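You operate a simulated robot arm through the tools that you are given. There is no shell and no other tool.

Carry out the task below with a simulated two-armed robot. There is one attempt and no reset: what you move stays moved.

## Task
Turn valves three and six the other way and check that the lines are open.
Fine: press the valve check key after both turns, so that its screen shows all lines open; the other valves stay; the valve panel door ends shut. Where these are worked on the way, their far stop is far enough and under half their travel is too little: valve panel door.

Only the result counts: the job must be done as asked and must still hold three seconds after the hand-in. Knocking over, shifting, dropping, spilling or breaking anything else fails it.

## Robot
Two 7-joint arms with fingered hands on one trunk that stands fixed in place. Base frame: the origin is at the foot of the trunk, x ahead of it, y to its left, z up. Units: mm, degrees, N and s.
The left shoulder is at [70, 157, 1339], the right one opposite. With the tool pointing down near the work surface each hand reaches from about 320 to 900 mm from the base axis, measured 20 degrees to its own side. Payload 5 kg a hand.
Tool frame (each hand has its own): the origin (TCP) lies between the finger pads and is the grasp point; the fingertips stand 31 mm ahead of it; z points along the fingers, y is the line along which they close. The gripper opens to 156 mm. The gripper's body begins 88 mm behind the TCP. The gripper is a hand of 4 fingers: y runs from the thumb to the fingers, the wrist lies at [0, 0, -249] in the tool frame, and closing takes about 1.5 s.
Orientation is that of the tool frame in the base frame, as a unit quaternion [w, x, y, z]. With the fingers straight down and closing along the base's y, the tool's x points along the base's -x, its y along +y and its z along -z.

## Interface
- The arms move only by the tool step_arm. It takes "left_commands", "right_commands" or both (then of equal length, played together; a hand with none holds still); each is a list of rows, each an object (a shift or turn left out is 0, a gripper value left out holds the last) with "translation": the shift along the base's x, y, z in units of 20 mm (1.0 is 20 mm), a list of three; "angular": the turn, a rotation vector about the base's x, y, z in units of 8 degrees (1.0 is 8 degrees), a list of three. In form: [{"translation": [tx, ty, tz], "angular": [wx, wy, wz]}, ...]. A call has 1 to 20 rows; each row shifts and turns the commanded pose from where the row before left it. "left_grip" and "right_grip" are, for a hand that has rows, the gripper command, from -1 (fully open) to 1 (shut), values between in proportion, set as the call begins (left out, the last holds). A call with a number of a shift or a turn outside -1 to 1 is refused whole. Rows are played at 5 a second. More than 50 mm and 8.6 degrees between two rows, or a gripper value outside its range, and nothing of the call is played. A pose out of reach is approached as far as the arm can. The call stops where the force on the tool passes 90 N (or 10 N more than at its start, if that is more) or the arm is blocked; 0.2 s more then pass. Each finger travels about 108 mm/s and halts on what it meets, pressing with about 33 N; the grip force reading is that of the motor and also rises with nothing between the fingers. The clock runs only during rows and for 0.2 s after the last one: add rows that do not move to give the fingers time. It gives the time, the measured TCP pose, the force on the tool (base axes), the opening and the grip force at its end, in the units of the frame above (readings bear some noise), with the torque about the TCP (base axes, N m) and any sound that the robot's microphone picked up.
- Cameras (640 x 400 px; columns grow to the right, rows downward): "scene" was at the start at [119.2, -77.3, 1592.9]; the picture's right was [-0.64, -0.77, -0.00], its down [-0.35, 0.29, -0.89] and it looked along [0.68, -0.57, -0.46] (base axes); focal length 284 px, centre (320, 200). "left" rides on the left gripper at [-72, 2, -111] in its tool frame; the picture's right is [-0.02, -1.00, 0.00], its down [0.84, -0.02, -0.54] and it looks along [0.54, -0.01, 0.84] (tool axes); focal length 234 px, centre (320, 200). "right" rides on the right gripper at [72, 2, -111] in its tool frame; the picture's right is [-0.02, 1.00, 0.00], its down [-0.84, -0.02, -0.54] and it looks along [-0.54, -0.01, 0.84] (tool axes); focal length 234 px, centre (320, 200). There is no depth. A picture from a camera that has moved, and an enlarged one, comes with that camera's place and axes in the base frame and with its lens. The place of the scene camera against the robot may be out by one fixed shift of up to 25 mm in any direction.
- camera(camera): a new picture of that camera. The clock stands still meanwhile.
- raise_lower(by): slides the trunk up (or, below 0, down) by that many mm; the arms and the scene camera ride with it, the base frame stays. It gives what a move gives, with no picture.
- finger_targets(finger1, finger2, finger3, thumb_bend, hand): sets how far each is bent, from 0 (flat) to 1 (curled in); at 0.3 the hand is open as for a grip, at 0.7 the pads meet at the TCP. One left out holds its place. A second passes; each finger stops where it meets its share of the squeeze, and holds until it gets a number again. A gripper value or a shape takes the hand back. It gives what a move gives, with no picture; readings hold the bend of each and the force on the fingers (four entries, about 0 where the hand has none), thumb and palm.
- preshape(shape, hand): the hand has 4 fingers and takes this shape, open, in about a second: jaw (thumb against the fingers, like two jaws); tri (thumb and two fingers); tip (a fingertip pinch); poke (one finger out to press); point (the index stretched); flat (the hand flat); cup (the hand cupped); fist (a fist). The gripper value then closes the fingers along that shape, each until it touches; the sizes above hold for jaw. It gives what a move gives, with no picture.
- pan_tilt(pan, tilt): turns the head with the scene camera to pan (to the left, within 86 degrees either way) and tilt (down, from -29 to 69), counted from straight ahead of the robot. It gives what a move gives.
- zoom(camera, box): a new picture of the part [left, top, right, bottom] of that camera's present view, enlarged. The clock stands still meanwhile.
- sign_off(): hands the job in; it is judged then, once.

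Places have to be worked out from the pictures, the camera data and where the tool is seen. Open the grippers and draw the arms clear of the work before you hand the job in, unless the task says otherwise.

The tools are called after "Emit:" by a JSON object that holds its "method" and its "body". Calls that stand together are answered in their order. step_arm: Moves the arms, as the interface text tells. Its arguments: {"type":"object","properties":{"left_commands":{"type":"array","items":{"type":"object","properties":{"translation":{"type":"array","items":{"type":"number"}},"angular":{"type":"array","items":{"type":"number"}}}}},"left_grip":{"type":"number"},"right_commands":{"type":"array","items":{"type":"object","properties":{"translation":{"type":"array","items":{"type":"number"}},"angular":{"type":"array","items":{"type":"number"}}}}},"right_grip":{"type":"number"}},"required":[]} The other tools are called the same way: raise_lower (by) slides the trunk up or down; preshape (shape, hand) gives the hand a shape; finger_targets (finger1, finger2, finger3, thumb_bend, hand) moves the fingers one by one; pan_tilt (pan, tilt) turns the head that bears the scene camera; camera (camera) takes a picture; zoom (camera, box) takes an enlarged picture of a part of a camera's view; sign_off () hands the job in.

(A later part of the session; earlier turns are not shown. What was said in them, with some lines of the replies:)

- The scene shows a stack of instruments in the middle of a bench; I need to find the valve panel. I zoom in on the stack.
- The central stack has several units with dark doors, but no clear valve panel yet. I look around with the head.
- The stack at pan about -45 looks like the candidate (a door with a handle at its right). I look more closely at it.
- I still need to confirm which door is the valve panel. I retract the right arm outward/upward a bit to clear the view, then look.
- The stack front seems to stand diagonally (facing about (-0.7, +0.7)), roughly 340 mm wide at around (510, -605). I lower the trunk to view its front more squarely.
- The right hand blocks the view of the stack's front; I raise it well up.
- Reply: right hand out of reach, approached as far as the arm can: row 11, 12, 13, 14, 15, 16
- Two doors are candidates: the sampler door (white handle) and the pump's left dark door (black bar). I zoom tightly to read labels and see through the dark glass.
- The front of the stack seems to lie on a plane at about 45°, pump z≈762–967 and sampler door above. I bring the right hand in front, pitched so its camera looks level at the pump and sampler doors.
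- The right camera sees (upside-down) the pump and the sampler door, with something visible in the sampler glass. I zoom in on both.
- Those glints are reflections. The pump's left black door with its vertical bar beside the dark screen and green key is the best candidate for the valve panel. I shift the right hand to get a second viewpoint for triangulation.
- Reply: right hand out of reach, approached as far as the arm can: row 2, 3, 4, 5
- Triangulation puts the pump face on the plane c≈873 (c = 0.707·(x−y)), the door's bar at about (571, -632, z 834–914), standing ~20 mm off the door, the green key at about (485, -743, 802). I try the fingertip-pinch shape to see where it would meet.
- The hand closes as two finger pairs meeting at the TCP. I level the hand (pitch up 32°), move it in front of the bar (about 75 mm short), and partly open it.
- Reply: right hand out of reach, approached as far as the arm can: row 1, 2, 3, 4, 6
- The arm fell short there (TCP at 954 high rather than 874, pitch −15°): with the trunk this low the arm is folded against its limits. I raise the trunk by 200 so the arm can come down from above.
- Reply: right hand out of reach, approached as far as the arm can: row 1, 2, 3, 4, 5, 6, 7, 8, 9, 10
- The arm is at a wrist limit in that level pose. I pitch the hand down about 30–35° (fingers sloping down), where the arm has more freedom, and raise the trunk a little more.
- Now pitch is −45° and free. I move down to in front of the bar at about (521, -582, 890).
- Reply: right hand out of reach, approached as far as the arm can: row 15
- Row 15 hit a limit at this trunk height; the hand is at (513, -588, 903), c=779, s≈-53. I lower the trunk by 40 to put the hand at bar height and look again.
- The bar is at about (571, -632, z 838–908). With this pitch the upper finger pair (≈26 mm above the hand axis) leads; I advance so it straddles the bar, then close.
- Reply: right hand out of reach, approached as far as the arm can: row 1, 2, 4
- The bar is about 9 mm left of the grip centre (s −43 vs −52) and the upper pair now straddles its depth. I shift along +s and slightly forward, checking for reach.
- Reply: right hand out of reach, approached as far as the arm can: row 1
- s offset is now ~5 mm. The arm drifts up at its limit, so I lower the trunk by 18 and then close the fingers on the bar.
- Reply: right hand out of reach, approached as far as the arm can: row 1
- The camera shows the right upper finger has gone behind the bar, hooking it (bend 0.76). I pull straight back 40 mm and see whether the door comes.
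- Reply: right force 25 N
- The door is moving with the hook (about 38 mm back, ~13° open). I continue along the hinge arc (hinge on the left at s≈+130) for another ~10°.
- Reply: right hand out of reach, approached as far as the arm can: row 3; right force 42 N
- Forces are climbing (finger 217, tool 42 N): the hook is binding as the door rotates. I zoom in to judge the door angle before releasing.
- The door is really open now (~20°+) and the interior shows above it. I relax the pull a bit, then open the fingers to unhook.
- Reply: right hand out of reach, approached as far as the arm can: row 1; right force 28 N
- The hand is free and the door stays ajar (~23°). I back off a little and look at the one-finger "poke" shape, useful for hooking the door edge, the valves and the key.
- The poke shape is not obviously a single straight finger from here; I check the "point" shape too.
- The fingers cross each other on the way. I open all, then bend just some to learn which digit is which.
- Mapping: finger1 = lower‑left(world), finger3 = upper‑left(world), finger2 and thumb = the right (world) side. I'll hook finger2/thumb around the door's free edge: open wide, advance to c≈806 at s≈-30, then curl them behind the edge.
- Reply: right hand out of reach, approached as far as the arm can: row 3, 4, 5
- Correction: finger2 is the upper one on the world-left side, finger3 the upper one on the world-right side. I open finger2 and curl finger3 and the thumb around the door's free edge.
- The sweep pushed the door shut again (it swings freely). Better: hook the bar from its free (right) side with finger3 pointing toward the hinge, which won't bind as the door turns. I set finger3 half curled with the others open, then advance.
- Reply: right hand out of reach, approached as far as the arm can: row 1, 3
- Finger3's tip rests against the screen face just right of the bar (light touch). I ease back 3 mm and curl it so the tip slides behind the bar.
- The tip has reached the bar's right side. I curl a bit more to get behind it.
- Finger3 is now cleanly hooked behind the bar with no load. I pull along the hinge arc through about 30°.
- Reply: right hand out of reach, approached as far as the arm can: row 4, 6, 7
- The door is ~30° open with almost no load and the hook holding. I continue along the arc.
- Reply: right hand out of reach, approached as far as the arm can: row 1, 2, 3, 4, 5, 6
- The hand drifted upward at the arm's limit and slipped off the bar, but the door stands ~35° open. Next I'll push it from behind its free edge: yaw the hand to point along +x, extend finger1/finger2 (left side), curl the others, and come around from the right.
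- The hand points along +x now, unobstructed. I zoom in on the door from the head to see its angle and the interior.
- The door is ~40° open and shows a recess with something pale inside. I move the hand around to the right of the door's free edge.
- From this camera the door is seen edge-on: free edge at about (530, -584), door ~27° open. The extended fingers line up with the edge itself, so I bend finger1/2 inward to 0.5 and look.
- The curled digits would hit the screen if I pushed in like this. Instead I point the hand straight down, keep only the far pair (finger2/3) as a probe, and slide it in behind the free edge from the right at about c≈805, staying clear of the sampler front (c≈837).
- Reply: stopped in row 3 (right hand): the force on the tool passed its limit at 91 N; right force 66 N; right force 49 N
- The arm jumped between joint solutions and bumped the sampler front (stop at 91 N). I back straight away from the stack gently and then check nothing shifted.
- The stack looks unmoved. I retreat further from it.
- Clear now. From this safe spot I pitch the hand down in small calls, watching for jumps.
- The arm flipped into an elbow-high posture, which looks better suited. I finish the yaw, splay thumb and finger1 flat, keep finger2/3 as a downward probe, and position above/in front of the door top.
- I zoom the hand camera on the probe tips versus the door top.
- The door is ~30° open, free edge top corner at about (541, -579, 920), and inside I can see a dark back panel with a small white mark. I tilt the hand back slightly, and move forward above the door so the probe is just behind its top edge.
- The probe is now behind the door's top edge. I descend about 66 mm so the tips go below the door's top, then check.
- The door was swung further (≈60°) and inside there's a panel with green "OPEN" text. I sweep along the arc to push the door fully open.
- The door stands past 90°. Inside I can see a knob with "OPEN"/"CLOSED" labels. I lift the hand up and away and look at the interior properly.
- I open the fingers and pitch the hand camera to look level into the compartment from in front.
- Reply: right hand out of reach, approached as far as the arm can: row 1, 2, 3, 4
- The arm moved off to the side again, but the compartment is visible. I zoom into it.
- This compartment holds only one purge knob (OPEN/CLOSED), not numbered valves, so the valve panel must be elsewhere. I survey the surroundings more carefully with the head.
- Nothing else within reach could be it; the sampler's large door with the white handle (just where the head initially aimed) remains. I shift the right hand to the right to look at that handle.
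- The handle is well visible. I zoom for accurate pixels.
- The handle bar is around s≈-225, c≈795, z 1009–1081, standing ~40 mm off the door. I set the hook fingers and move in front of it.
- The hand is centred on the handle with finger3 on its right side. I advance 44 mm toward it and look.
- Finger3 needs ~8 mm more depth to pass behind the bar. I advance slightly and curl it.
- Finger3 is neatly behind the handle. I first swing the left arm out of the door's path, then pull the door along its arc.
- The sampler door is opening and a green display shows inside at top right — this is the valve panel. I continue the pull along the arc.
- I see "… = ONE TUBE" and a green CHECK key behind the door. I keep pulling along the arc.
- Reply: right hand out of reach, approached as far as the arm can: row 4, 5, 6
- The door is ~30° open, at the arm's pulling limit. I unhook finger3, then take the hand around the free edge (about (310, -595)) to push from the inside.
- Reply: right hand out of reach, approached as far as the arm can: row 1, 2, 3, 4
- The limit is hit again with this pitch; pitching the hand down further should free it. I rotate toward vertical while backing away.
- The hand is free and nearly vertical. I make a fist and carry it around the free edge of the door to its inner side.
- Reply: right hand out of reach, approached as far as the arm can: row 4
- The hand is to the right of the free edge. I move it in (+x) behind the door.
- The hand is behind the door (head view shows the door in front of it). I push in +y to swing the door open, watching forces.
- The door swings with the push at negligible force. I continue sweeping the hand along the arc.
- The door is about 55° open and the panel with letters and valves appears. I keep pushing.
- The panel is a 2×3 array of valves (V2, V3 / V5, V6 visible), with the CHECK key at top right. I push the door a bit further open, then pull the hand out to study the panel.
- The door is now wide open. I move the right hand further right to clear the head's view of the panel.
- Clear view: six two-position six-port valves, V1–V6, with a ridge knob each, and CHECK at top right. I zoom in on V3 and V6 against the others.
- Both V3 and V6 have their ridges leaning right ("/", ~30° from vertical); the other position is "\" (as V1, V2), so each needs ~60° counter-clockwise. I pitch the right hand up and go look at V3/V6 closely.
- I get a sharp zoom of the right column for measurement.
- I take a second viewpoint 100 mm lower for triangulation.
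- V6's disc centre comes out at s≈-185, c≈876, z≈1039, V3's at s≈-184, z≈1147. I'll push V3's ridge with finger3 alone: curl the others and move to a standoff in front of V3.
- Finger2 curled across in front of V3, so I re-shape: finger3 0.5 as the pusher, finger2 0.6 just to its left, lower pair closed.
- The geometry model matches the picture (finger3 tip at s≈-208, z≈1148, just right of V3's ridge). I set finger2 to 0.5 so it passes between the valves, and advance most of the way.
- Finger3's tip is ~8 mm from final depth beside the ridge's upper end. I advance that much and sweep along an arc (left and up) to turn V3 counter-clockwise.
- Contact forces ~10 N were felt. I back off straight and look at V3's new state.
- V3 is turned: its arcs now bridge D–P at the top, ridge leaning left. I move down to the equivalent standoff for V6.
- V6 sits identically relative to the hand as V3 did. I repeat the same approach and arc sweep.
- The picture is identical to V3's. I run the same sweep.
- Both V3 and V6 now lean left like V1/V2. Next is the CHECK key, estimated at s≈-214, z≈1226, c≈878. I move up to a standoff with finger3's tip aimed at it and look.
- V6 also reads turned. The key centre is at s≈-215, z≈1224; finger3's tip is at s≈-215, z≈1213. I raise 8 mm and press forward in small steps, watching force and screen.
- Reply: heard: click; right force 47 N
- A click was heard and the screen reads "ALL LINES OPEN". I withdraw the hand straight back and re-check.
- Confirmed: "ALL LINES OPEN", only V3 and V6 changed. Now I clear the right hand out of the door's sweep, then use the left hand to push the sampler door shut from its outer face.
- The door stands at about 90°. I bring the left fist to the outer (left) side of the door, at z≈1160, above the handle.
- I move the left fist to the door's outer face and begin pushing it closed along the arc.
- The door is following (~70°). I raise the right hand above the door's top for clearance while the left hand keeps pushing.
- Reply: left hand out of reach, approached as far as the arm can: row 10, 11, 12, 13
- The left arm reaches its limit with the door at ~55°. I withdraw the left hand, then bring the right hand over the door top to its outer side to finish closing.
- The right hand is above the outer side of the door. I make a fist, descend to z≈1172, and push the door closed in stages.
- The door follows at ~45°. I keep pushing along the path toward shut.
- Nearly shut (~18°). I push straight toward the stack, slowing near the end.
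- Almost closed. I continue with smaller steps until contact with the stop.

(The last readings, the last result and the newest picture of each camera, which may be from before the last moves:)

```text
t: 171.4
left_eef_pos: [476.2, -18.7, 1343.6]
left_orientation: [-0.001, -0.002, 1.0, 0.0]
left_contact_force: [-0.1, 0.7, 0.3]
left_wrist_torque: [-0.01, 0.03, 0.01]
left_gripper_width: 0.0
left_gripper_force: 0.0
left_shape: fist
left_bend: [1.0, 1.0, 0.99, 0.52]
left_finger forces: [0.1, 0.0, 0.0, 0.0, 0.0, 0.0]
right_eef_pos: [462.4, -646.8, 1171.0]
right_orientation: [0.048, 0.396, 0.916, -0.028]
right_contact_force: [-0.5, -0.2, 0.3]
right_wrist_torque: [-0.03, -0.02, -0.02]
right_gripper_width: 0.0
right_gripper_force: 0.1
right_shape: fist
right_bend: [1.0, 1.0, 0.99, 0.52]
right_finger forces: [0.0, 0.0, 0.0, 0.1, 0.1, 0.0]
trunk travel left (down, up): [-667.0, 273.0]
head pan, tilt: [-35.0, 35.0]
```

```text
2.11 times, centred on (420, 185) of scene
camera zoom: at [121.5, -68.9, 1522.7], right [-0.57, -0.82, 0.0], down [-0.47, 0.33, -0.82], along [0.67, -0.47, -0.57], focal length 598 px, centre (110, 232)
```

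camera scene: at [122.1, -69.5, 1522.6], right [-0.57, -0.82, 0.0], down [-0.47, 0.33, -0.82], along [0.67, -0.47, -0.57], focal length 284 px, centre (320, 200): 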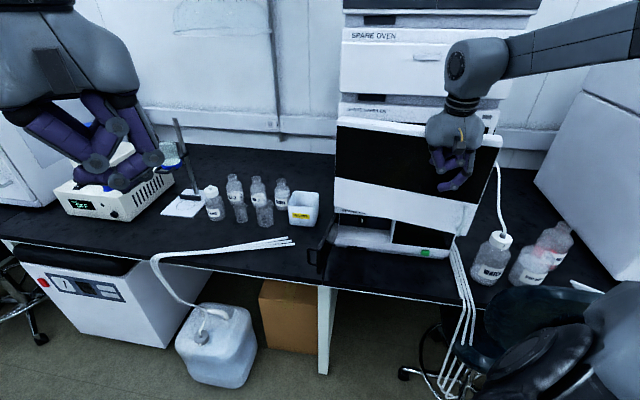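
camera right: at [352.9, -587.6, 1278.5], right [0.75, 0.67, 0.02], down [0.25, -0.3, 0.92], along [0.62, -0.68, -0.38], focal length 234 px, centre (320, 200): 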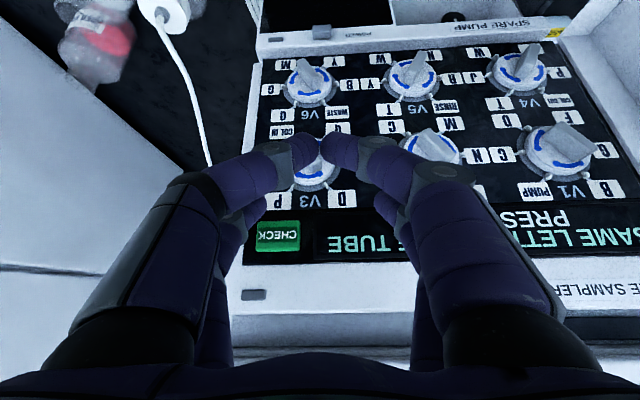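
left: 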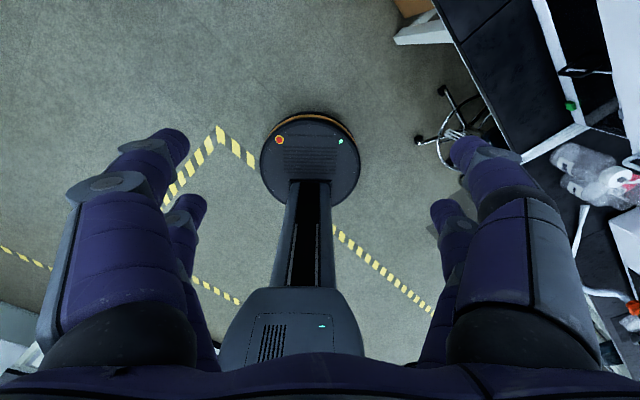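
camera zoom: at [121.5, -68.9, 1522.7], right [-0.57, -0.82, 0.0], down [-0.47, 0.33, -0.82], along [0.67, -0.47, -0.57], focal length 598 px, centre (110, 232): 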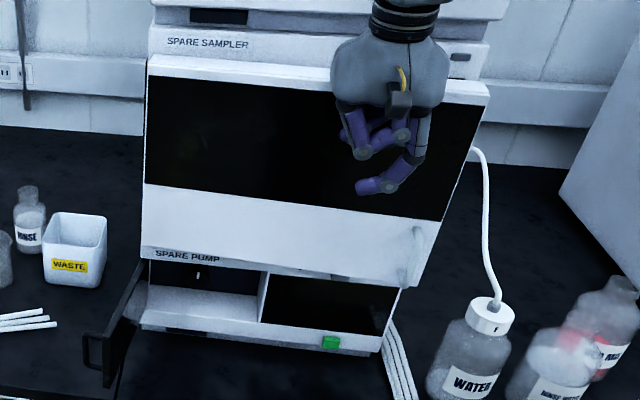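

No resistance yet; I push further in small steps until the stop is felt.

Emit:
{"method": "step_arm", "body": {"right_commands": [{"translation": [0.25, -0.25, 0]}, {"translation": [0.25, -0.25, 0]}, {"translation": [0.2, -0.2, 0]}]}}

Emit:
{"method": "zoom", "body": {"camera": "scene", "box": [310, 90, 530, 280]}}

```text
t: 172.2
left_eef_pos: [475.7, -18.1, 1343.3]
left_orientation: [0.0, -0.002, 1.0, 0.0]
left_contact_force: [0.1, 0.4, -0.4]
left_wrist_torque: [0.02, -0.01, 0.01]
left_gripper_width: 0.1
left_gripper_force: 0.1
left_shape: fist
left_bend: [1.0, 1.0, 0.99, 0.52]
left_finger forces: [0.1, 0.1, 0.0, 0.0, 0.0, 0.0]
right_eef_pos: [477.4, -660.6, 1171.7]
right_orientation: [0.048, 0.397, 0.916, -0.029]
right_contact_force: [0.1, 0.0, 0.3]
right_wrist_torque: [0.0, 0.03, -0.02]
right_gripper_width: 0.3
right_gripper_force: 0.1
right_shape: fist
right_bend: [1.0, 1.0, 0.99, 0.52]
right_finger forces: [0.0, 0.1, 0.1, 0.0, 0.0, 0.0]
trunk travel left (down, up): [-667.0, 273.0]
head pan, tilt: [-35.0, 35.0]
```

```text
2.11 times, centred on (420, 185) of scene
camera zoom: at [121.3, -68.9, 1522.8], right [-0.57, -0.82, 0.0], down [-0.47, 0.33, -0.82], along [0.67, -0.47, -0.57], focal length 598 px, centre (110, 232)
```

zoom: 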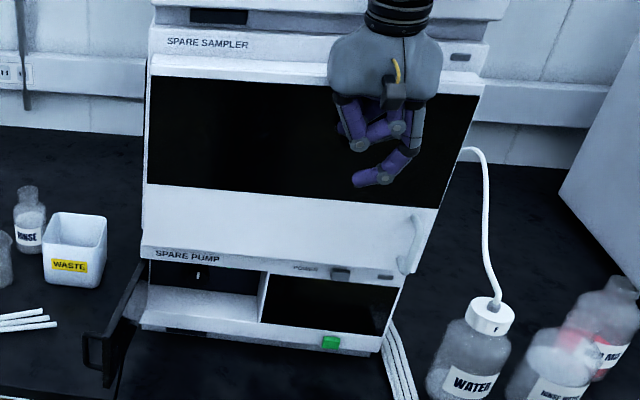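

Still closing freely. A few more small steps.

Emit:
{"method": "step_arm", "body": {"right_commands": [{"translation": [0.2, -0.2, 0]}, {"translation": [0.15, -0.15, 0]}, {"translation": [0.15, -0.15, 0]}]}}

Emit:
{"method": "zoom", "body": {"camera": "scene", "box": [310, 90, 530, 280]}}

```text
t: 173.0
left_eef_pos: [471.9, -15.3, 1344.8]
left_orientation: [0.001, -0.002, 1.0, -0.002]
left_contact_force: [-0.3, 0.9, -1.1]
left_wrist_torque: [0.0, -0.03, -0.01]
left_gripper_width: 0.0
left_gripper_force: 0.1
left_shape: fist
left_bend: [1.0, 1.0, 0.99, 0.52]
left_finger forces: [0.0, 0.0, 0.0, 0.1, 0.0, 0.0]
right_eef_pos: [481.5, -665.9, 1172.6]
right_orientation: [0.044, 0.396, 0.917, -0.028]
right_contact_force: [-22.4, 28.7, -8.7]
right_wrist_torque: [-0.38, -0.37, -0.07]
right_gripper_width: 0.2
right_gripper_force: 0.1
right_shape: fist
right_bend: [1.0, 1.0, 0.99, 0.52]
right_finger forces: [0.0, 0.0, 25.7, 0.0, 0.1, 0.0]
trunk travel left (down, up): [-667.0, 273.0]
head pan, tilt: [-35.0, 35.0]
```

```text
2.11 times, centred on (420, 185) of scene
camera zoom: at [116.5, -63.5, 1523.1], right [-0.57, -0.82, 0.0], down [-0.47, 0.33, -0.82], along [0.67, -0.47, -0.57], focal length 598 px, centre (110, 232)
```

zoom: 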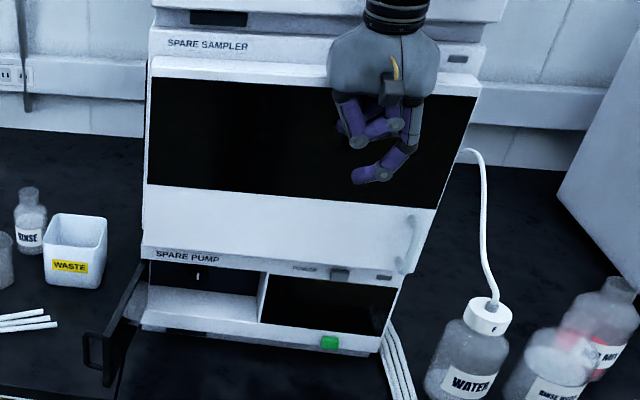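

The stop is felt (36 N): the valve panel door is shut. I back the hand off and re-verify, then deal with the pump's little door that I opened.

Emit:
{"method": "step_arm", "body": {"right_commands": [{"translation": [-0.5, 0.5, 0]}, {"translation": [-0.7, 0.7, 0]}, {"translation": [-0.7, 0.7, 0]}, {"translation": [-0.7, 0.7, -0.2]}, {"translation": [0, 0.9, -0.5]}, {"translation": [0, 0.9, -0.5]}, {"translation": [0.2, 0.9, -0.5]}, {"translation": [0.4, 0.9, -0.5]}, {"translation": [0.4, 0.9, -0.5]}]}}

Emit:
{"method": "pan_tilt", "body": {"pan": -40, "tilt": 35}}

Emit:
{"method": "camera", "body": {"camera": "scene"}}

```text
t: 175.0
left_eef_pos: [477.0, -18.4, 1341.9]
left_orientation: [-0.001, -0.002, 1.0, -0.001]
left_contact_force: [0.2, 0.3, -0.3]
left_wrist_torque: [-0.05, -0.01, 0.01]
left_gripper_width: 0.0
left_gripper_force: 0.1
left_shape: fist
left_bend: [1.0, 1.0, 0.99, 0.52]
left_finger forces: [0.0, 0.1, 0.0, 0.0, 0.1, 0.1]
right_eef_pos: [453.3, -531.1, 1117.8]
right_orientation: [0.047, 0.396, 0.917, -0.029]
right_contact_force: [0.6, 0.5, 0.4]
right_wrist_torque: [-0.05, 0.04, 0.04]
right_gripper_width: 0.1
right_gripper_force: 0.0
right_shape: fist
right_bend: [1.0, 1.0, 0.99, 0.52]
right_finger forces: [0.0, 0.1, 0.1, 0.1, 0.1, 0.0]
trunk travel left (down, up): [-667.0, 273.0]
head pan, tilt: [-35.0, 35.0]
```

```text
t: 175.7
left_eef_pos: [476.3, -19.8, 1342.9]
left_orientation: [0.0, -0.001, 1.0, 0.0]
left_contact_force: [-0.5, 0.2, 0.0]
left_wrist_torque: [-0.01, 0.0, 0.01]
left_gripper_width: 0.0
left_gripper_force: 0.0
left_shape: fist
left_bend: [1.0, 1.0, 0.99, 0.52]
left_finger forces: [0.0, 0.0, 0.0, 0.0, 0.0, 0.0]
right_eef_pos: [452.7, -532.8, 1118.1]
right_orientation: [0.048, 0.398, 0.916, -0.029]
right_contact_force: [-0.5, -0.7, 0.7]
right_wrist_torque: [-0.01, 0.02, -0.03]
right_gripper_width: 0.0
right_gripper_force: 0.0
right_shape: fist
right_bend: [1.0, 1.0, 0.99, 0.52]
right_finger forces: [0.0, 0.0, 0.0, 0.1, 0.0, 0.0]
trunk travel left (down, up): [-667.0, 273.0]
head pan, tilt: [-40.0, 35.0]
```

```text
taken
camera scene: at [116.5, -74.5, 1522.8], right [-0.64, -0.77, 0.0], down [-0.44, 0.37, -0.82], along [0.63, -0.53, -0.57], focal length 284 px, centre (320, 200)
```

scene: 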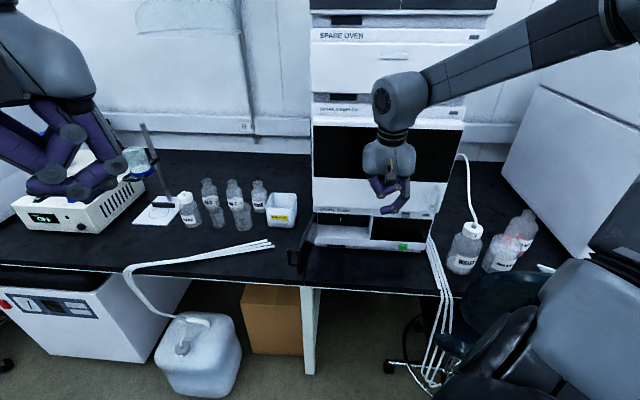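

The panel door is shut. I zoom in on the pump's small door at its left.

Emit:
{"method": "zoom", "body": {"camera": "scene", "box": [270, 190, 430, 290]}}

```text
4.00 times, centred on (350, 240) of scene
camera zoom: at [116.5, -74.5, 1522.8], right [-0.64, -0.77, 0.0], down [-0.44, 0.37, -0.82], along [0.63, -0.53, -0.57], focal length 1137 px, centre (200, 40)
```

zoom: 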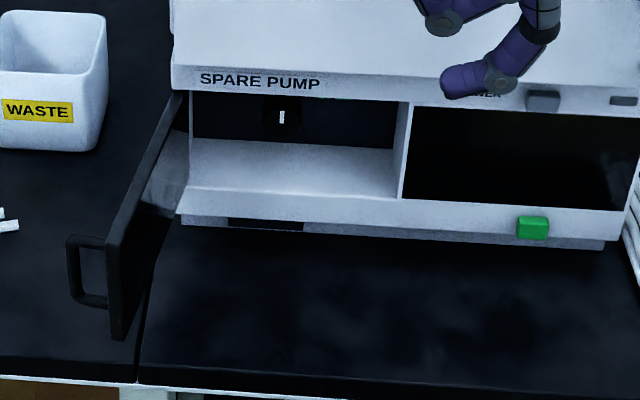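

The pump door stands at ~98°. I take the right fist across in front to the left side of that door and lower it.

Emit:
{"method": "step_arm", "body": {"right_commands": [{"translation": [0.54, 0.96, 0]}, {"translation": [0.54, 0.96, 0]}, {"translation": [0.54, 0.96, 0]}, {"translation": [0.54, 0.96, 0]}, {"translation": [0.54, 0.96, 0]}, {"translation": [0.54, 0.96, 0]}, {"translation": [0.54, 0.96, 0]}, {"translation": [0.54, 0.96, 0]}, {"translation": [0.54, 0.96, 0]}, {"translation": [0.54, 0.96, 0]}, {"translation": [0.93, 0.3, 0]}, {"translation": [0.93, 0.3, 0]}, {"translation": [0.93, 0.3, 0]}, {"translation": [0.93, 0.3, 0]}, {"translation": [0.93, 0.3, 0]}, {"translation": [0.93, 0.3, 0]}, {"translation": [0.93, 0.3, 0]}]}}

Emit:
{"method": "camera", "body": {"camera": "scene"}}

Emit:
{"method": "camera", "body": {"camera": "right"}}

```text
t: 179.3
left_eef_pos: [477.0, -19.6, 1342.6]
left_orientation: [0.0, -0.002, 1.0, 0.0]
left_contact_force: [0.0, 0.3, -0.6]
left_wrist_torque: [0.02, 0.02, 0.01]
left_gripper_width: 0.0
left_gripper_force: 0.1
left_shape: fist
left_bend: [1.0, 1.0, 0.99, 0.52]
left_finger forces: [0.0, 0.0, 0.1, 0.0, 0.0, 0.0]
right_eef_pos: [692.1, -294.7, 1119.2]
right_orientation: [0.046, 0.398, 0.916, -0.03]
right_contact_force: [-0.3, -0.8, -0.3]
right_wrist_torque: [0.02, 0.01, 0.01]
right_gripper_width: 0.0
right_gripper_force: 0.1
right_shape: fist
right_bend: [1.0, 1.0, 0.99, 0.52]
right_finger forces: [0.0, 0.0, 0.0, 0.0, 0.1, 0.0]
trunk travel left (down, up): [-667.0, 273.0]
head pan, tilt: [-40.0, 35.0]
```

```text
taken
camera scene: at [117.8, -74.4, 1522.7], right [-0.64, -0.77, 0.0], down [-0.44, 0.37, -0.82], along [0.63, -0.53, -0.57], focal length 284 px, centre (320, 200)
```

scene: 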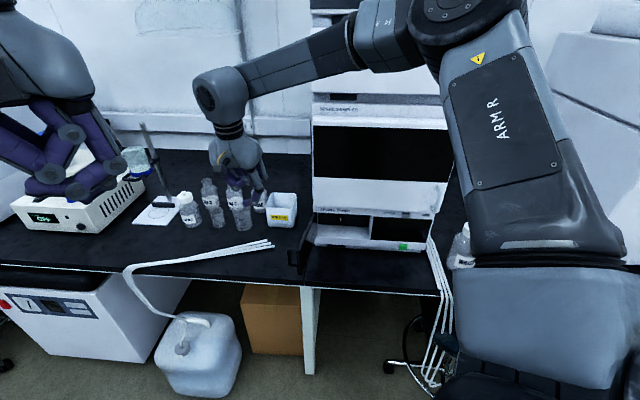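

```text
taken
camera right: at [637.0, -231.7, 1221.8], right [0.75, 0.66, -0.01], down [0.52, -0.57, 0.63], along [0.41, -0.48, -0.77], focal length 234 px, centre (320, 200)
```

right: 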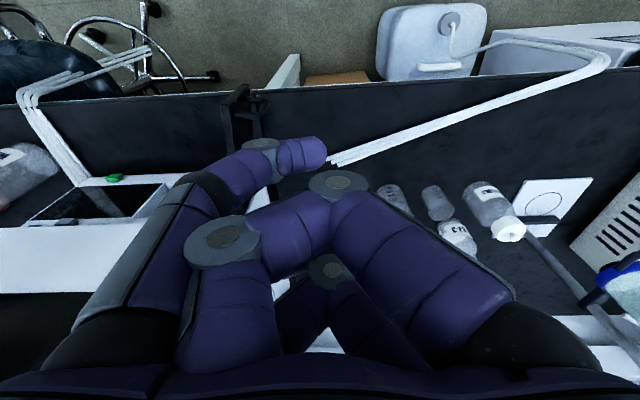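

Bottles are well beyond (x>850). I lower the fist beside the pump door.

Emit:
{"method": "step_arm", "body": {"right_commands": [{"translation": [0, 0, -0.95]}, {"translation": [0, 0, -0.95]}, {"translation": [0, 0, -0.95]}, {"translation": [0, 0, -0.95]}, {"translation": [0, 0, -0.95]}, {"translation": [0, 0, -0.95]}, {"translation": [0, 0, -0.95]}, {"translation": [0, 0, -0.95]}, {"translation": [0, 0, -0.95]}, {"translation": [0, 0, -0.95]}, {"translation": [0, 0, -0.95]}, {"translation": [0, 0, -0.95]}]}}

Emit:
{"method": "camera", "body": {"camera": "right"}}

Emit:
{"method": "zoom", "body": {"camera": "scene", "box": [200, 150, 440, 300]}}

```text
t: 181.9
left_eef_pos: [476.8, -19.2, 1343.3]
left_orientation: [0.0, -0.002, 1.0, 0.0]
left_contact_force: [0.3, 0.6, -0.1]
left_wrist_torque: [0.02, 0.01, 0.0]
left_gripper_width: 0.0
left_gripper_force: 0.0
left_shape: fist
left_bend: [1.0, 1.0, 0.99, 0.52]
left_finger forces: [0.1, 0.0, 0.0, 0.0, 0.0, 0.0]
right_eef_pos: [692.8, -295.9, 890.1]
right_orientation: [0.047, 0.398, 0.916, -0.029]
right_contact_force: [0.3, -0.5, 0.5]
right_wrist_torque: [0.03, 0.01, -0.02]
right_gripper_width: 0.1
right_gripper_force: 0.0
right_shape: fist
right_bend: [1.0, 1.0, 0.99, 0.52]
right_finger forces: [0.1, 0.0, 0.0, 0.0, 0.0, 0.0]
trunk travel left (down, up): [-667.0, 273.0]
head pan, tilt: [-40.0, 35.0]
```

```text
taken
camera right: at [638.4, -232.3, 993.7], right [0.75, 0.66, -0.01], down [0.52, -0.57, 0.63], along [0.41, -0.48, -0.77], focal length 234 px, centre (320, 200)
```

right: 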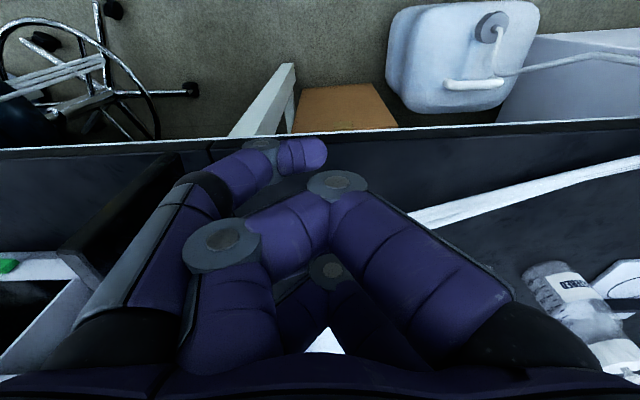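

```text
2.67 times, centred on (320, 225) of scene
camera zoom: at [117.2, -75.0, 1522.7], right [-0.64, -0.77, 0.0], down [-0.44, 0.37, -0.82], along [0.63, -0.53, -0.57], focal length 758 px, centre (320, 133)
```

zoom: 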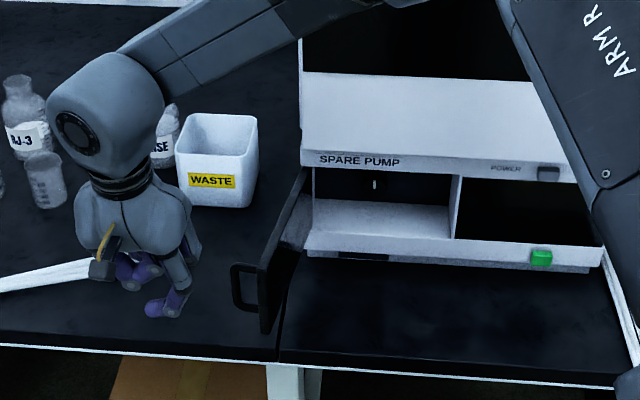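

The fist is on the left of the pump door. I sweep it to swing the small door toward closed.

Emit:
{"method": "step_arm", "body": {"right_commands": [{"translation": [-0.35, -0.92, -0.25]}, {"translation": [-0.35, -0.92, -0.25]}, {"translation": [-0.35, -0.92, -0.25]}, {"translation": [-0.73, -0.25, 0]}, {"translation": [-0.73, -0.25, 0]}, {"translation": [-0.73, -0.25, 0]}, {"translation": [-0.95, -0.68, 0]}, {"translation": [-0.95, -0.68, 0]}, {"translation": [-0.78, -0.88, 0]}, {"translation": [-0.78, -0.88, 0]}]}}

Emit:
{"method": "zoom", "body": {"camera": "scene", "box": [200, 150, 440, 300]}}

```text
t: 184.1
left_eef_pos: [472.4, -20.3, 1342.7]
left_orientation: [0.001, -0.001, 1.0, -0.001]
left_contact_force: [0.7, -0.5, 0.0]
left_wrist_torque: [0.06, -0.05, 0.01]
left_gripper_width: 0.0
left_gripper_force: 0.0
left_shape: fist
left_bend: [1.0, 1.0, 0.99, 0.52]
left_finger forces: [0.0, 0.0, 0.0, 0.0, 0.0, 0.0]
right_eef_pos: [552.2, -429.2, 873.8]
right_orientation: [0.043, 0.4, 0.915, -0.029]
right_contact_force: [1.0, -1.2, 0.9]
right_wrist_torque: [0.03, 0.11, -0.01]
right_gripper_width: 0.0
right_gripper_force: 0.0
right_shape: fist
right_bend: [1.0, 1.0, 0.99, 0.52]
right_finger forces: [0.1, 0.0, 0.1, 0.0, 0.0, 0.1]
trunk travel left (down, up): [-667.0, 273.0]
head pan, tilt: [-40.0, 35.0]
```

```text
2.67 times, centred on (320, 225) of scene
camera zoom: at [113.3, -75.2, 1522.2], right [-0.64, -0.77, 0.0], down [-0.44, 0.37, -0.82], along [0.63, -0.53, -0.57], focal length 758 px, centre (320, 133)
```

zoom: 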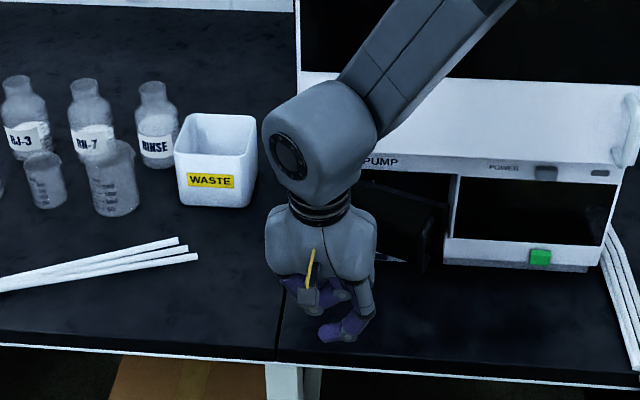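

The small door is ~40° open now. I continue, then push toward the stack, staying clear of the sampler's front.

Emit:
{"method": "step_arm", "body": {"right_commands": [{"translation": [-0.33, -0.7, 0]}, {"translation": [-0.33, -0.7, 0]}, {"translation": [-0.33, -0.7, 0]}, {"translation": [0, -0.9, 0]}, {"translation": [0, -0.9, 0]}, {"translation": [0.1, -0.9, 0]}, {"translation": [0.5, -0.65, 0]}, {"translation": [0.5, -0.65, 0]}]}}

Emit:
{"method": "zoom", "body": {"camera": "scene", "box": [240, 150, 440, 300]}}

```text
t: 185.9
left_eef_pos: [477.5, -20.1, 1343.1]
left_orientation: [-0.001, -0.002, 1.0, 0.0]
left_contact_force: [0.2, 0.0, -0.3]
left_wrist_torque: [-0.02, 0.03, 0.02]
left_gripper_width: 0.0
left_gripper_force: 0.1
left_shape: fist
left_bend: [1.0, 1.0, 0.99, 0.52]
left_finger forces: [0.0, 0.0, 0.0, 0.0, 0.0, 0.0]
right_eef_pos: [560.2, -551.2, 874.8]
right_orientation: [0.047, 0.397, 0.916, -0.029]
right_contact_force: [0.7, -0.3, 0.2]
right_wrist_torque: [-0.03, -0.02, 0.01]
right_gripper_width: 0.0
right_gripper_force: 0.1
right_shape: fist
right_bend: [1.0, 1.0, 0.99, 0.52]
right_finger forces: [0.1, 0.1, 0.0, 0.1, 0.0, 0.1]
trunk travel left (down, up): [-667.0, 273.0]
head pan, tilt: [-40.0, 35.0]
```

```text
2.67 times, centred on (340, 225) of scene
camera zoom: at [116.8, -75.2, 1522.7], right [-0.64, -0.77, 0.0], down [-0.44, 0.37, -0.82], along [0.63, -0.53, -0.57], focal length 758 px, centre (267, 133)
```

zoom: 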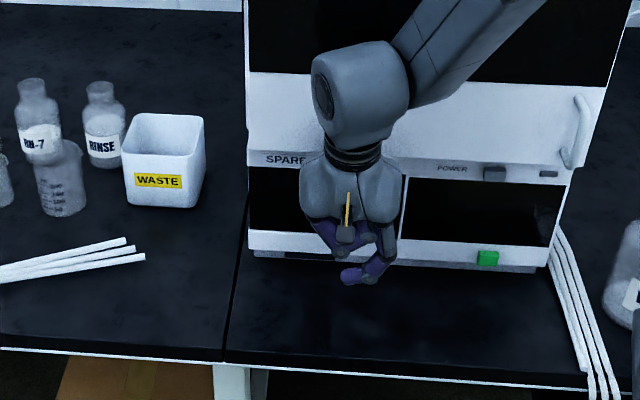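

It looks nearly closed behind the hand. I back off to see how far.

Emit:
{"method": "step_arm", "body": {"right_commands": [{"translation": [-0.7, 0.7, 0]}, {"translation": [-0.7, 0.7, 0]}, {"translation": [-0.7, 0.7, 0.5]}, {"translation": [-0.7, 0.7, 0.8]}, {"translation": [-0.7, 0.7, 0.9]}, {"translation": [-0.3, 0.9, 0.9]}, {"translation": [-0.3, 0.9, 0.9]}]}}

Emit:
{"method": "zoom", "body": {"camera": "scene", "box": [270, 190, 430, 290]}}

Emit:
{"method": "camera", "body": {"camera": "right"}}

```text
t: 187.5
left_eef_pos: [475.3, -18.1, 1344.1]
left_orientation: [0.001, -0.001, 1.0, -0.001]
left_contact_force: [0.1, 0.2, -0.1]
left_wrist_torque: [0.01, -0.05, 0.01]
left_gripper_width: 0.0
left_gripper_force: 0.1
left_shape: fist
left_bend: [1.0, 1.0, 0.99, 0.52]
left_finger forces: [0.1, 0.0, 0.0, 0.1, 0.0, 0.0]
right_eef_pos: [475.1, -442.3, 958.4]
right_orientation: [0.048, 0.396, 0.916, -0.029]
right_contact_force: [0.1, 0.7, -0.3]
right_wrist_torque: [0.0, -0.02, -0.02]
right_gripper_width: 0.1
right_gripper_force: 0.1
right_shape: fist
right_bend: [1.0, 1.0, 0.99, 0.52]
right_finger forces: [0.0, 0.1, 0.0, 0.0, 0.0, 0.1]
trunk travel left (down, up): [-667.0, 273.0]
head pan, tilt: [-40.0, 35.0]
```

```text
4.00 times, centred on (350, 240) of scene
camera zoom: at [115.5, -73.8, 1522.9], right [-0.64, -0.77, 0.0], down [-0.44, 0.37, -0.82], along [0.63, -0.53, -0.57], focal length 1137 px, centre (200, 40)
```

zoom: 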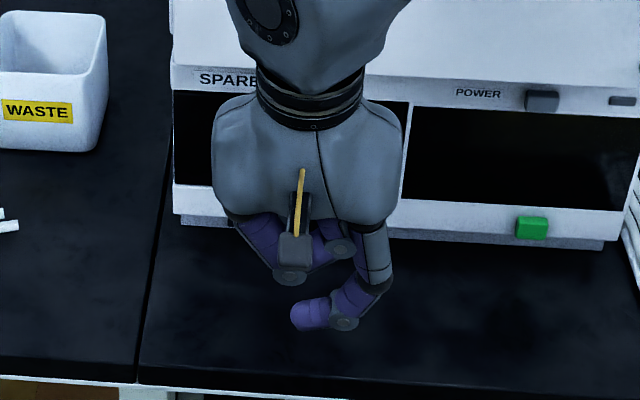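

```text
taken
camera right: at [421.7, -379.3, 1061.0], right [0.75, 0.67, -0.01], down [0.52, -0.57, 0.63], along [0.41, -0.48, -0.77], focal length 234 px, centre (320, 200)
```

right: 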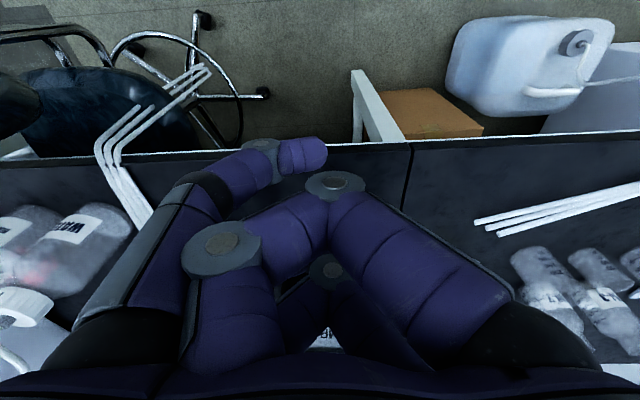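

The door looks almost flush. I lift the hand well up out of the line of sight to check.

Emit:
{"method": "step_arm", "body": {"right_commands": [{"translation": [-0.3, 0.2, 1]}, {"translation": [-0.3, 0.2, 1]}, {"translation": [-0.3, 0.2, 1]}, {"translation": [-0.3, 0.2, 1]}, {"translation": [-0.3, 0.2, 1]}, {"translation": [-0.3, 0.2, 1]}, {"translation": [0, 0, 1]}, {"translation": [0, 0, 1]}, {"translation": [0, 0, 1]}, {"translation": [0, 0, 1]}, {"translation": [0, 0, 1]}, {"translation": [0, 0, 1]}]}}

Emit:
{"method": "zoom", "body": {"camera": "scene", "box": [270, 190, 430, 290]}}

Emit:
{"method": "camera", "body": {"camera": "scene"}}

```text
t: 190.1
left_eef_pos: [475.5, -18.7, 1344.2]
left_orientation: [-0.001, -0.002, 1.0, 0.0]
left_contact_force: [1.3, 1.3, 0.2]
left_wrist_torque: [-0.02, -0.06, 0.01]
left_gripper_width: 0.0
left_gripper_force: 0.0
left_shape: fist
left_bend: [1.0, 1.0, 0.99, 0.52]
left_finger forces: [0.1, 0.0, 0.0, 0.0, 0.0, 0.0]
right_eef_pos: [441.7, -418.3, 1193.5]
right_orientation: [0.047, 0.397, 0.916, -0.029]
right_contact_force: [-0.3, 0.2, 0.3]
right_wrist_torque: [0.01, -0.01, -0.02]
right_gripper_width: 0.2
right_gripper_force: 0.0
right_shape: fist
right_bend: [1.0, 1.0, 0.99, 0.52]
right_finger forces: [0.0, 0.0, 0.0, 0.0, 0.0, 0.0]
trunk travel left (down, up): [-667.0, 273.0]
head pan, tilt: [-40.0, 35.0]
```

```text
4.00 times, centred on (350, 240) of scene
camera zoom: at [116.0, -74.5, 1522.8], right [-0.64, -0.77, 0.0], down [-0.44, 0.37, -0.82], along [0.63, -0.53, -0.57], focal length 1137 px, centre (200, 40)
```

zoom: 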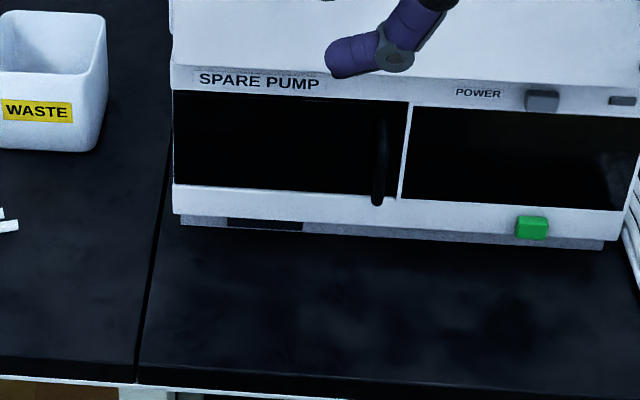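

```text
taken
camera scene: at [116.0, -74.5, 1522.8], right [-0.64, -0.77, 0.0], down [-0.44, 0.37, -0.82], along [0.63, -0.53, -0.57], focal length 284 px, centre (320, 200)
```

scene: 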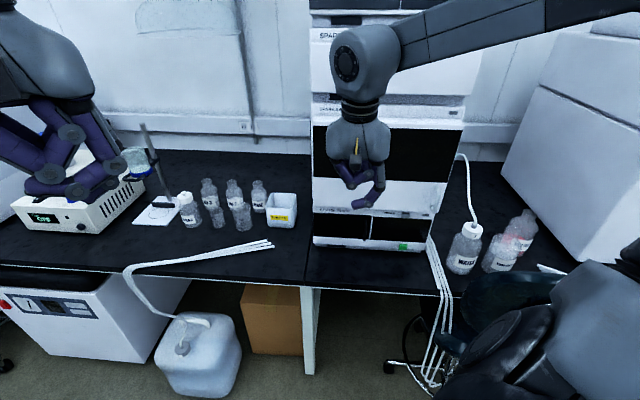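

It appears shut; I zoom finer on the pump door's free edge and the sampler door's edge to be sure.

Emit:
{"method": "zoom", "body": {"camera": "scene", "box": [335, 205, 395, 255]}}

Emit:
{"method": "zoom", "body": {"camera": "scene", "box": [305, 205, 365, 255]}}

Emit:
{"method": "zoom", "body": {"camera": "scene", "box": [390, 90, 480, 230]}}

```text
8.00 times, centred on (365, 230) of scene
camera zoom: at [116.0, -74.5, 1522.8], right [-0.64, -0.77, 0.0], down [-0.44, 0.37, -0.82], along [0.63, -0.53, -0.57], focal length 2274 px, centre (-40, -40)
```

zoom: 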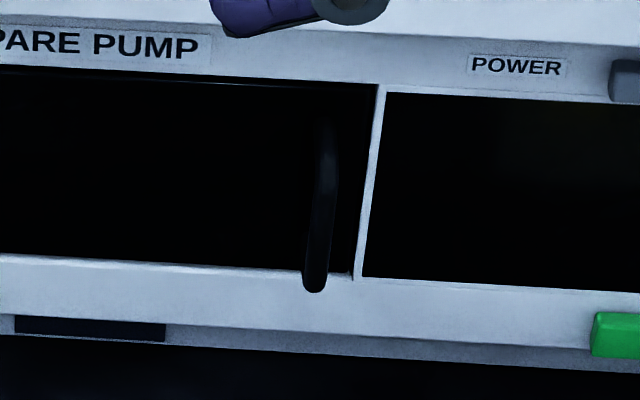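

```text
8.00 times, centred on (335, 230) of scene
camera zoom: at [116.0, -74.5, 1522.8], right [-0.64, -0.77, 0.0], down [-0.44, 0.37, -0.82], along [0.63, -0.53, -0.57], focal length 2274 px, centre (200, -40)
```

zoom: 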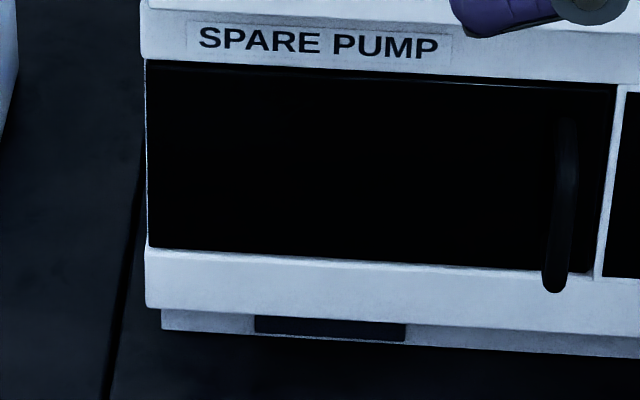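

```text
2.86 times, centred on (435, 160) of scene
camera zoom: at [116.0, -74.5, 1522.8], right [-0.64, -0.77, 0.0], down [-0.44, 0.37, -0.82], along [0.63, -0.53, -0.57], focal length 812 px, centre (-9, 314)
```

zoom: 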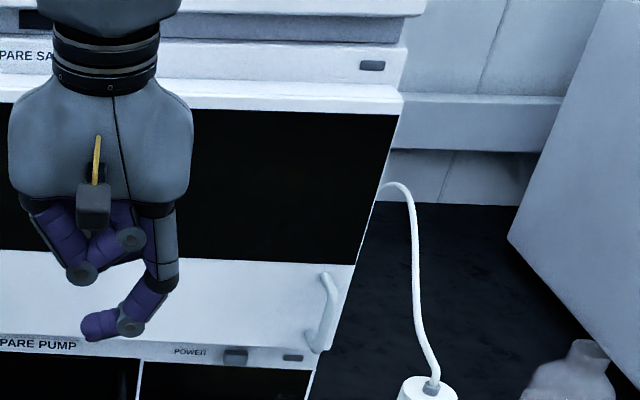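

Both doors look closed. I open both hands and draw the arms clear, then take a final check.

Emit:
{"method": "step_arm", "body": {"right_commands": [{"translation": [-0.7, 0.3, 0.5]}, {"translation": [-0.7, 0.3, 0.5]}, {"translation": [-0.5, 0.2, 0.5]}, {"translation": [-0.3, 0.2, 0.5]}, {"translation": [0, 0, 0.5]}], "left_commands": [{"translation": [0, 0.9, 0]}, {"translation": [0, 0.9, 0]}, {"translation": [0, 0.9, 0]}, {"translation": [0, 0.9, 0]}, {"translation": [0, 0.9, 0]}]}}

Emit:
{"method": "preshape", "body": {"hand": "right", "shape": "jaw"}}

Emit:
{"method": "preshape", "body": {"hand": "left", "shape": "jaw"}}

Emit:
{"method": "camera", "body": {"camera": "scene"}}

Emit:
{"method": "zoom", "body": {"camera": "scene", "box": [290, 80, 490, 270]}}

```text
t: 191.3
left_eef_pos: [477.2, 72.7, 1343.6]
left_orientation: [-0.001, -0.003, 1.0, -0.001]
left_contact_force: [-0.5, 0.6, 0.8]
left_wrist_torque: [-0.05, 0.0, 0.02]
left_gripper_width: 0.0
left_gripper_force: 0.1
left_shape: fist
left_bend: [1.0, 1.0, 0.99, 0.52]
left_finger forces: [0.1, 0.0, 0.0, 0.0, 0.1, 0.0]
right_eef_pos: [396.5, -396.5, 1244.1]
right_orientation: [0.047, 0.397, 0.916, -0.029]
right_contact_force: [1.1, -0.3, 0.8]
right_wrist_torque: [-0.01, -0.04, -0.01]
right_gripper_width: 0.4
right_gripper_force: 0.0
right_shape: fist
right_bend: [1.0, 1.0, 0.99, 0.52]
right_finger forces: [0.1, 0.1, 0.0, 0.0, 0.0, 0.0]
trunk travel left (down, up): [-667.0, 273.0]
head pan, tilt: [-40.0, 35.0]
```

```text
t: 192.2
left_eef_pos: [476.7, 68.8, 1343.1]
left_orientation: [0.0, -0.002, 1.0, -0.001]
left_contact_force: [-0.5, -1.0, -0.1]
left_wrist_torque: [0.01, -0.03, 0.03]
left_gripper_width: 0.0
left_gripper_force: 0.0
left_shape: fist
left_bend: [1.0, 1.0, 0.99, 0.52]
left_finger forces: [0.0, 0.0, 0.0, 0.0, 0.1, 0.1]
right_eef_pos: [397.7, -399.0, 1243.5]
right_orientation: [0.047, 0.396, 0.916, -0.029]
right_contact_force: [0.0, 0.0, -0.5]
right_wrist_torque: [0.0, 0.01, -0.01]
right_gripper_width: 155.9
right_gripper_force: 0.0
right_shape: jaw
right_bend: [0.3, 0.3, 0.3, 0.3]
right_finger forces: [0.1, 0.1, 0.1, 0.0, 0.0, 0.0]
trunk travel left (down, up): [-667.0, 273.0]
head pan, tilt: [-40.0, 35.0]
```

```text
t: 193.1
left_eef_pos: [476.5, 70.1, 1342.8]
left_orientation: [0.0, -0.002, 1.0, 0.0]
left_contact_force: [0.6, 0.1, 0.2]
left_wrist_torque: [0.0, 0.02, -0.05]
left_gripper_width: 155.9
left_gripper_force: 0.0
left_shape: jaw
left_bend: [0.3, 0.3, 0.3, 0.3]
left_finger forces: [0.0, 0.1, 0.0, 0.0, 0.0, 0.0]
right_eef_pos: [398.1, -398.6, 1242.4]
right_orientation: [0.047, 0.397, 0.916, -0.029]
right_contact_force: [0.2, 0.1, -0.3]
right_wrist_torque: [0.01, -0.01, -0.01]
right_gripper_width: 155.9
right_gripper_force: 0.1
right_shape: jaw
right_bend: [0.3, 0.3, 0.3, 0.3]
right_finger forces: [0.1, 0.0, 0.0, 0.0, 0.0, 0.1]
trunk travel left (down, up): [-667.0, 273.0]
head pan, tilt: [-40.0, 35.0]
```

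```text
taken
camera scene: at [116.4, -74.6, 1522.8], right [-0.64, -0.77, 0.0], down [-0.44, 0.37, -0.82], along [0.63, -0.53, -0.57], focal length 284 px, centre (320, 200)
```

scene: 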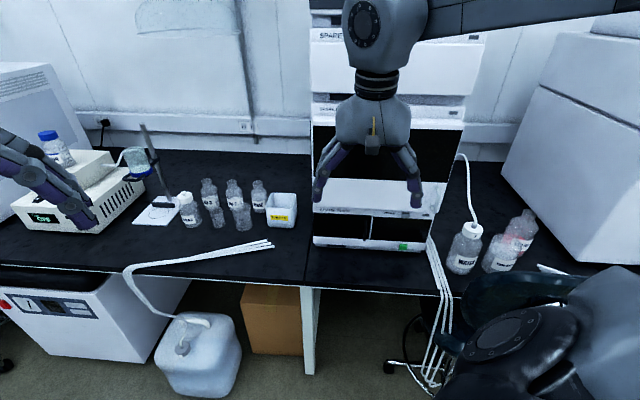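

```text
2.11 times, centred on (390, 175) of scene
camera zoom: at [116.4, -74.6, 1522.8], right [-0.64, -0.77, 0.0], down [-0.44, 0.37, -0.82], along [0.63, -0.53, -0.57], focal length 598 px, centre (173, 253)
```

zoom: 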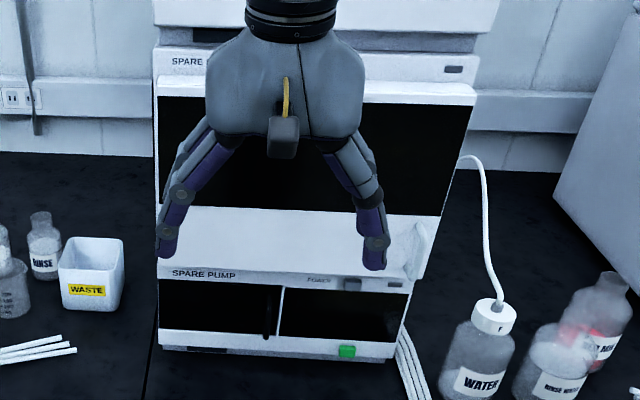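

To verify the sampler door is as shut as before, I repeat the same head view as at t=71 (pan −50, tilt 35) for comparison, after moving the right hand a bit further back.

Emit:
{"method": "step_arm", "body": {"right_commands": [{"translation": [-0.6, 0.6, 0.3]}, {"translation": [-0.6, 0.6, 0.3]}, {"translation": [0, 0.6, 0.3]}, {"translation": [0, 0.6, 0.3]}]}}

Emit:
{"method": "pan_tilt", "body": {"pan": -50, "tilt": 35}}

Emit:
{"method": "zoom", "body": {"camera": "scene", "box": [245, 80, 425, 290]}}

Emit:
{"method": "camera", "body": {"camera": "scene"}}

```text
t: 194.1
left_eef_pos: [476.6, 71.4, 1342.9]
left_orientation: [0.0, -0.001, 1.0, -0.001]
left_contact_force: [0.3, 0.4, -0.3]
left_wrist_torque: [-0.02, 0.03, 0.0]
left_gripper_width: 155.9
left_gripper_force: 0.1
left_shape: jaw
left_bend: [0.3, 0.3, 0.3, 0.3]
left_finger forces: [0.0, 0.1, 0.0, 0.0, 0.0, 0.1]
right_eef_pos: [373.9, -350.9, 1269.5]
right_orientation: [0.047, 0.396, 0.916, -0.028]
right_contact_force: [0.1, 0.1, 0.1]
right_wrist_torque: [-0.01, -0.04, -0.01]
right_gripper_width: 155.5
right_gripper_force: 0.0
right_shape: jaw
right_bend: [0.3, 0.3, 0.3, 0.3]
right_finger forces: [0.0, 0.0, 0.0, 0.1, 0.1, 0.1]
trunk travel left (down, up): [-667.0, 273.0]
head pan, tilt: [-40.0, 35.0]
```

```text
t: 194.8
left_eef_pos: [476.9, 71.1, 1341.9]
left_orientation: [0.001, -0.002, 1.0, 0.001]
left_contact_force: [0.1, -0.7, -0.5]
left_wrist_torque: [0.0, -0.01, 0.02]
left_gripper_width: 156.2
left_gripper_force: 0.0
left_shape: jaw
left_bend: [0.3, 0.3, 0.3, 0.3]
left_finger forces: [0.0, 0.1, 0.0, 0.1, 0.0, 0.0]
right_eef_pos: [373.7, -351.2, 1268.9]
right_orientation: [0.048, 0.398, 0.916, -0.029]
right_contact_force: [0.0, -0.2, -0.4]
right_wrist_torque: [-0.02, 0.0, 0.06]
right_gripper_width: 155.8
right_gripper_force: 0.0
right_shape: jaw
right_bend: [0.3, 0.3, 0.3, 0.3]
right_finger forces: [0.0, 0.0, 0.0, 0.0, 0.1, 0.0]
trunk travel left (down, up): [-667.0, 273.0]
head pan, tilt: [-50.0, 35.0]
```

```text
1.90 times, centred on (335, 185) of scene
camera zoom: at [105.3, -85.5, 1522.8], right [-0.77, -0.64, 0.0], down [-0.37, 0.44, -0.82], along [0.53, -0.63, -0.57], focal length 542 px, centre (291, 229)
```

zoom: 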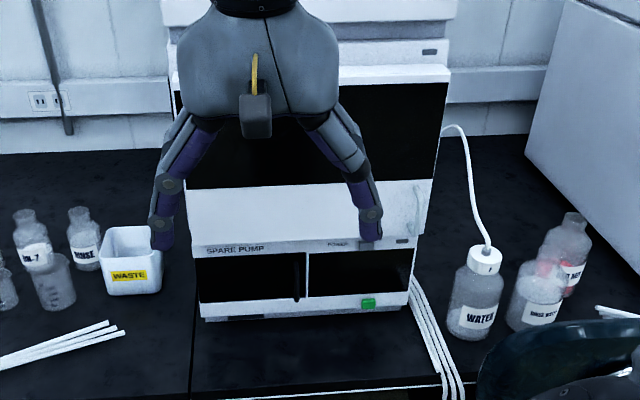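

```text
taken
camera scene: at [105.3, -85.5, 1522.8], right [-0.77, -0.64, 0.0], down [-0.37, 0.44, -0.82], along [0.53, -0.63, -0.57], focal length 284 px, centre (320, 200)
```

scene: 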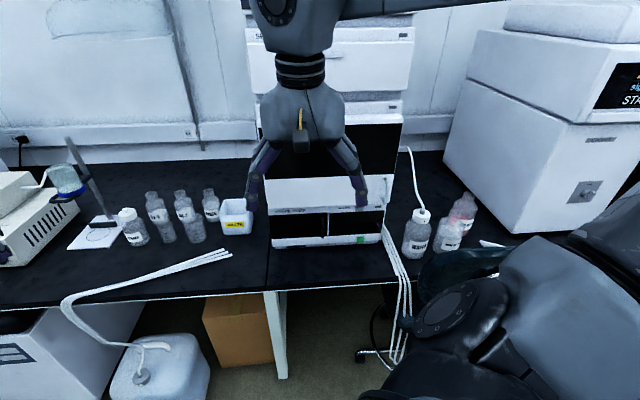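

The view matches the earlier closed state: both doors shut, bottles and stack unmoved, hands open and clear of the work. V3 and V6 are turned and the check reported "ALL LINES OPEN". I hand the job in.

Emit:
{"method": "sign_off", "body": {}}

```text
The job is handed in.
```

The job is handed in. Valves three and six are turned the other way, and the valve check screen read "ALL LINES OPEN" when I pressed the CHECK key after both turns. The other four valves look unchanged in the pictures. The valve panel door (the sampler's front door) is shut again, and both hands are open and clear.

Two things happened along the way that you should know:

- **Pump door opened by mistake:** I first took the pump's small left door for the valve panel and opened it. It held only a single open/closed knob, which I did not touch. I closed that door again.
- **Bump against the sampler:** While I was reorienting the right arm, it jumped to another posture and hit the sampler front at about 91 N, where the force limit stopped it. In the pictures taken afterwards, the stack and the items around it look unmoved.
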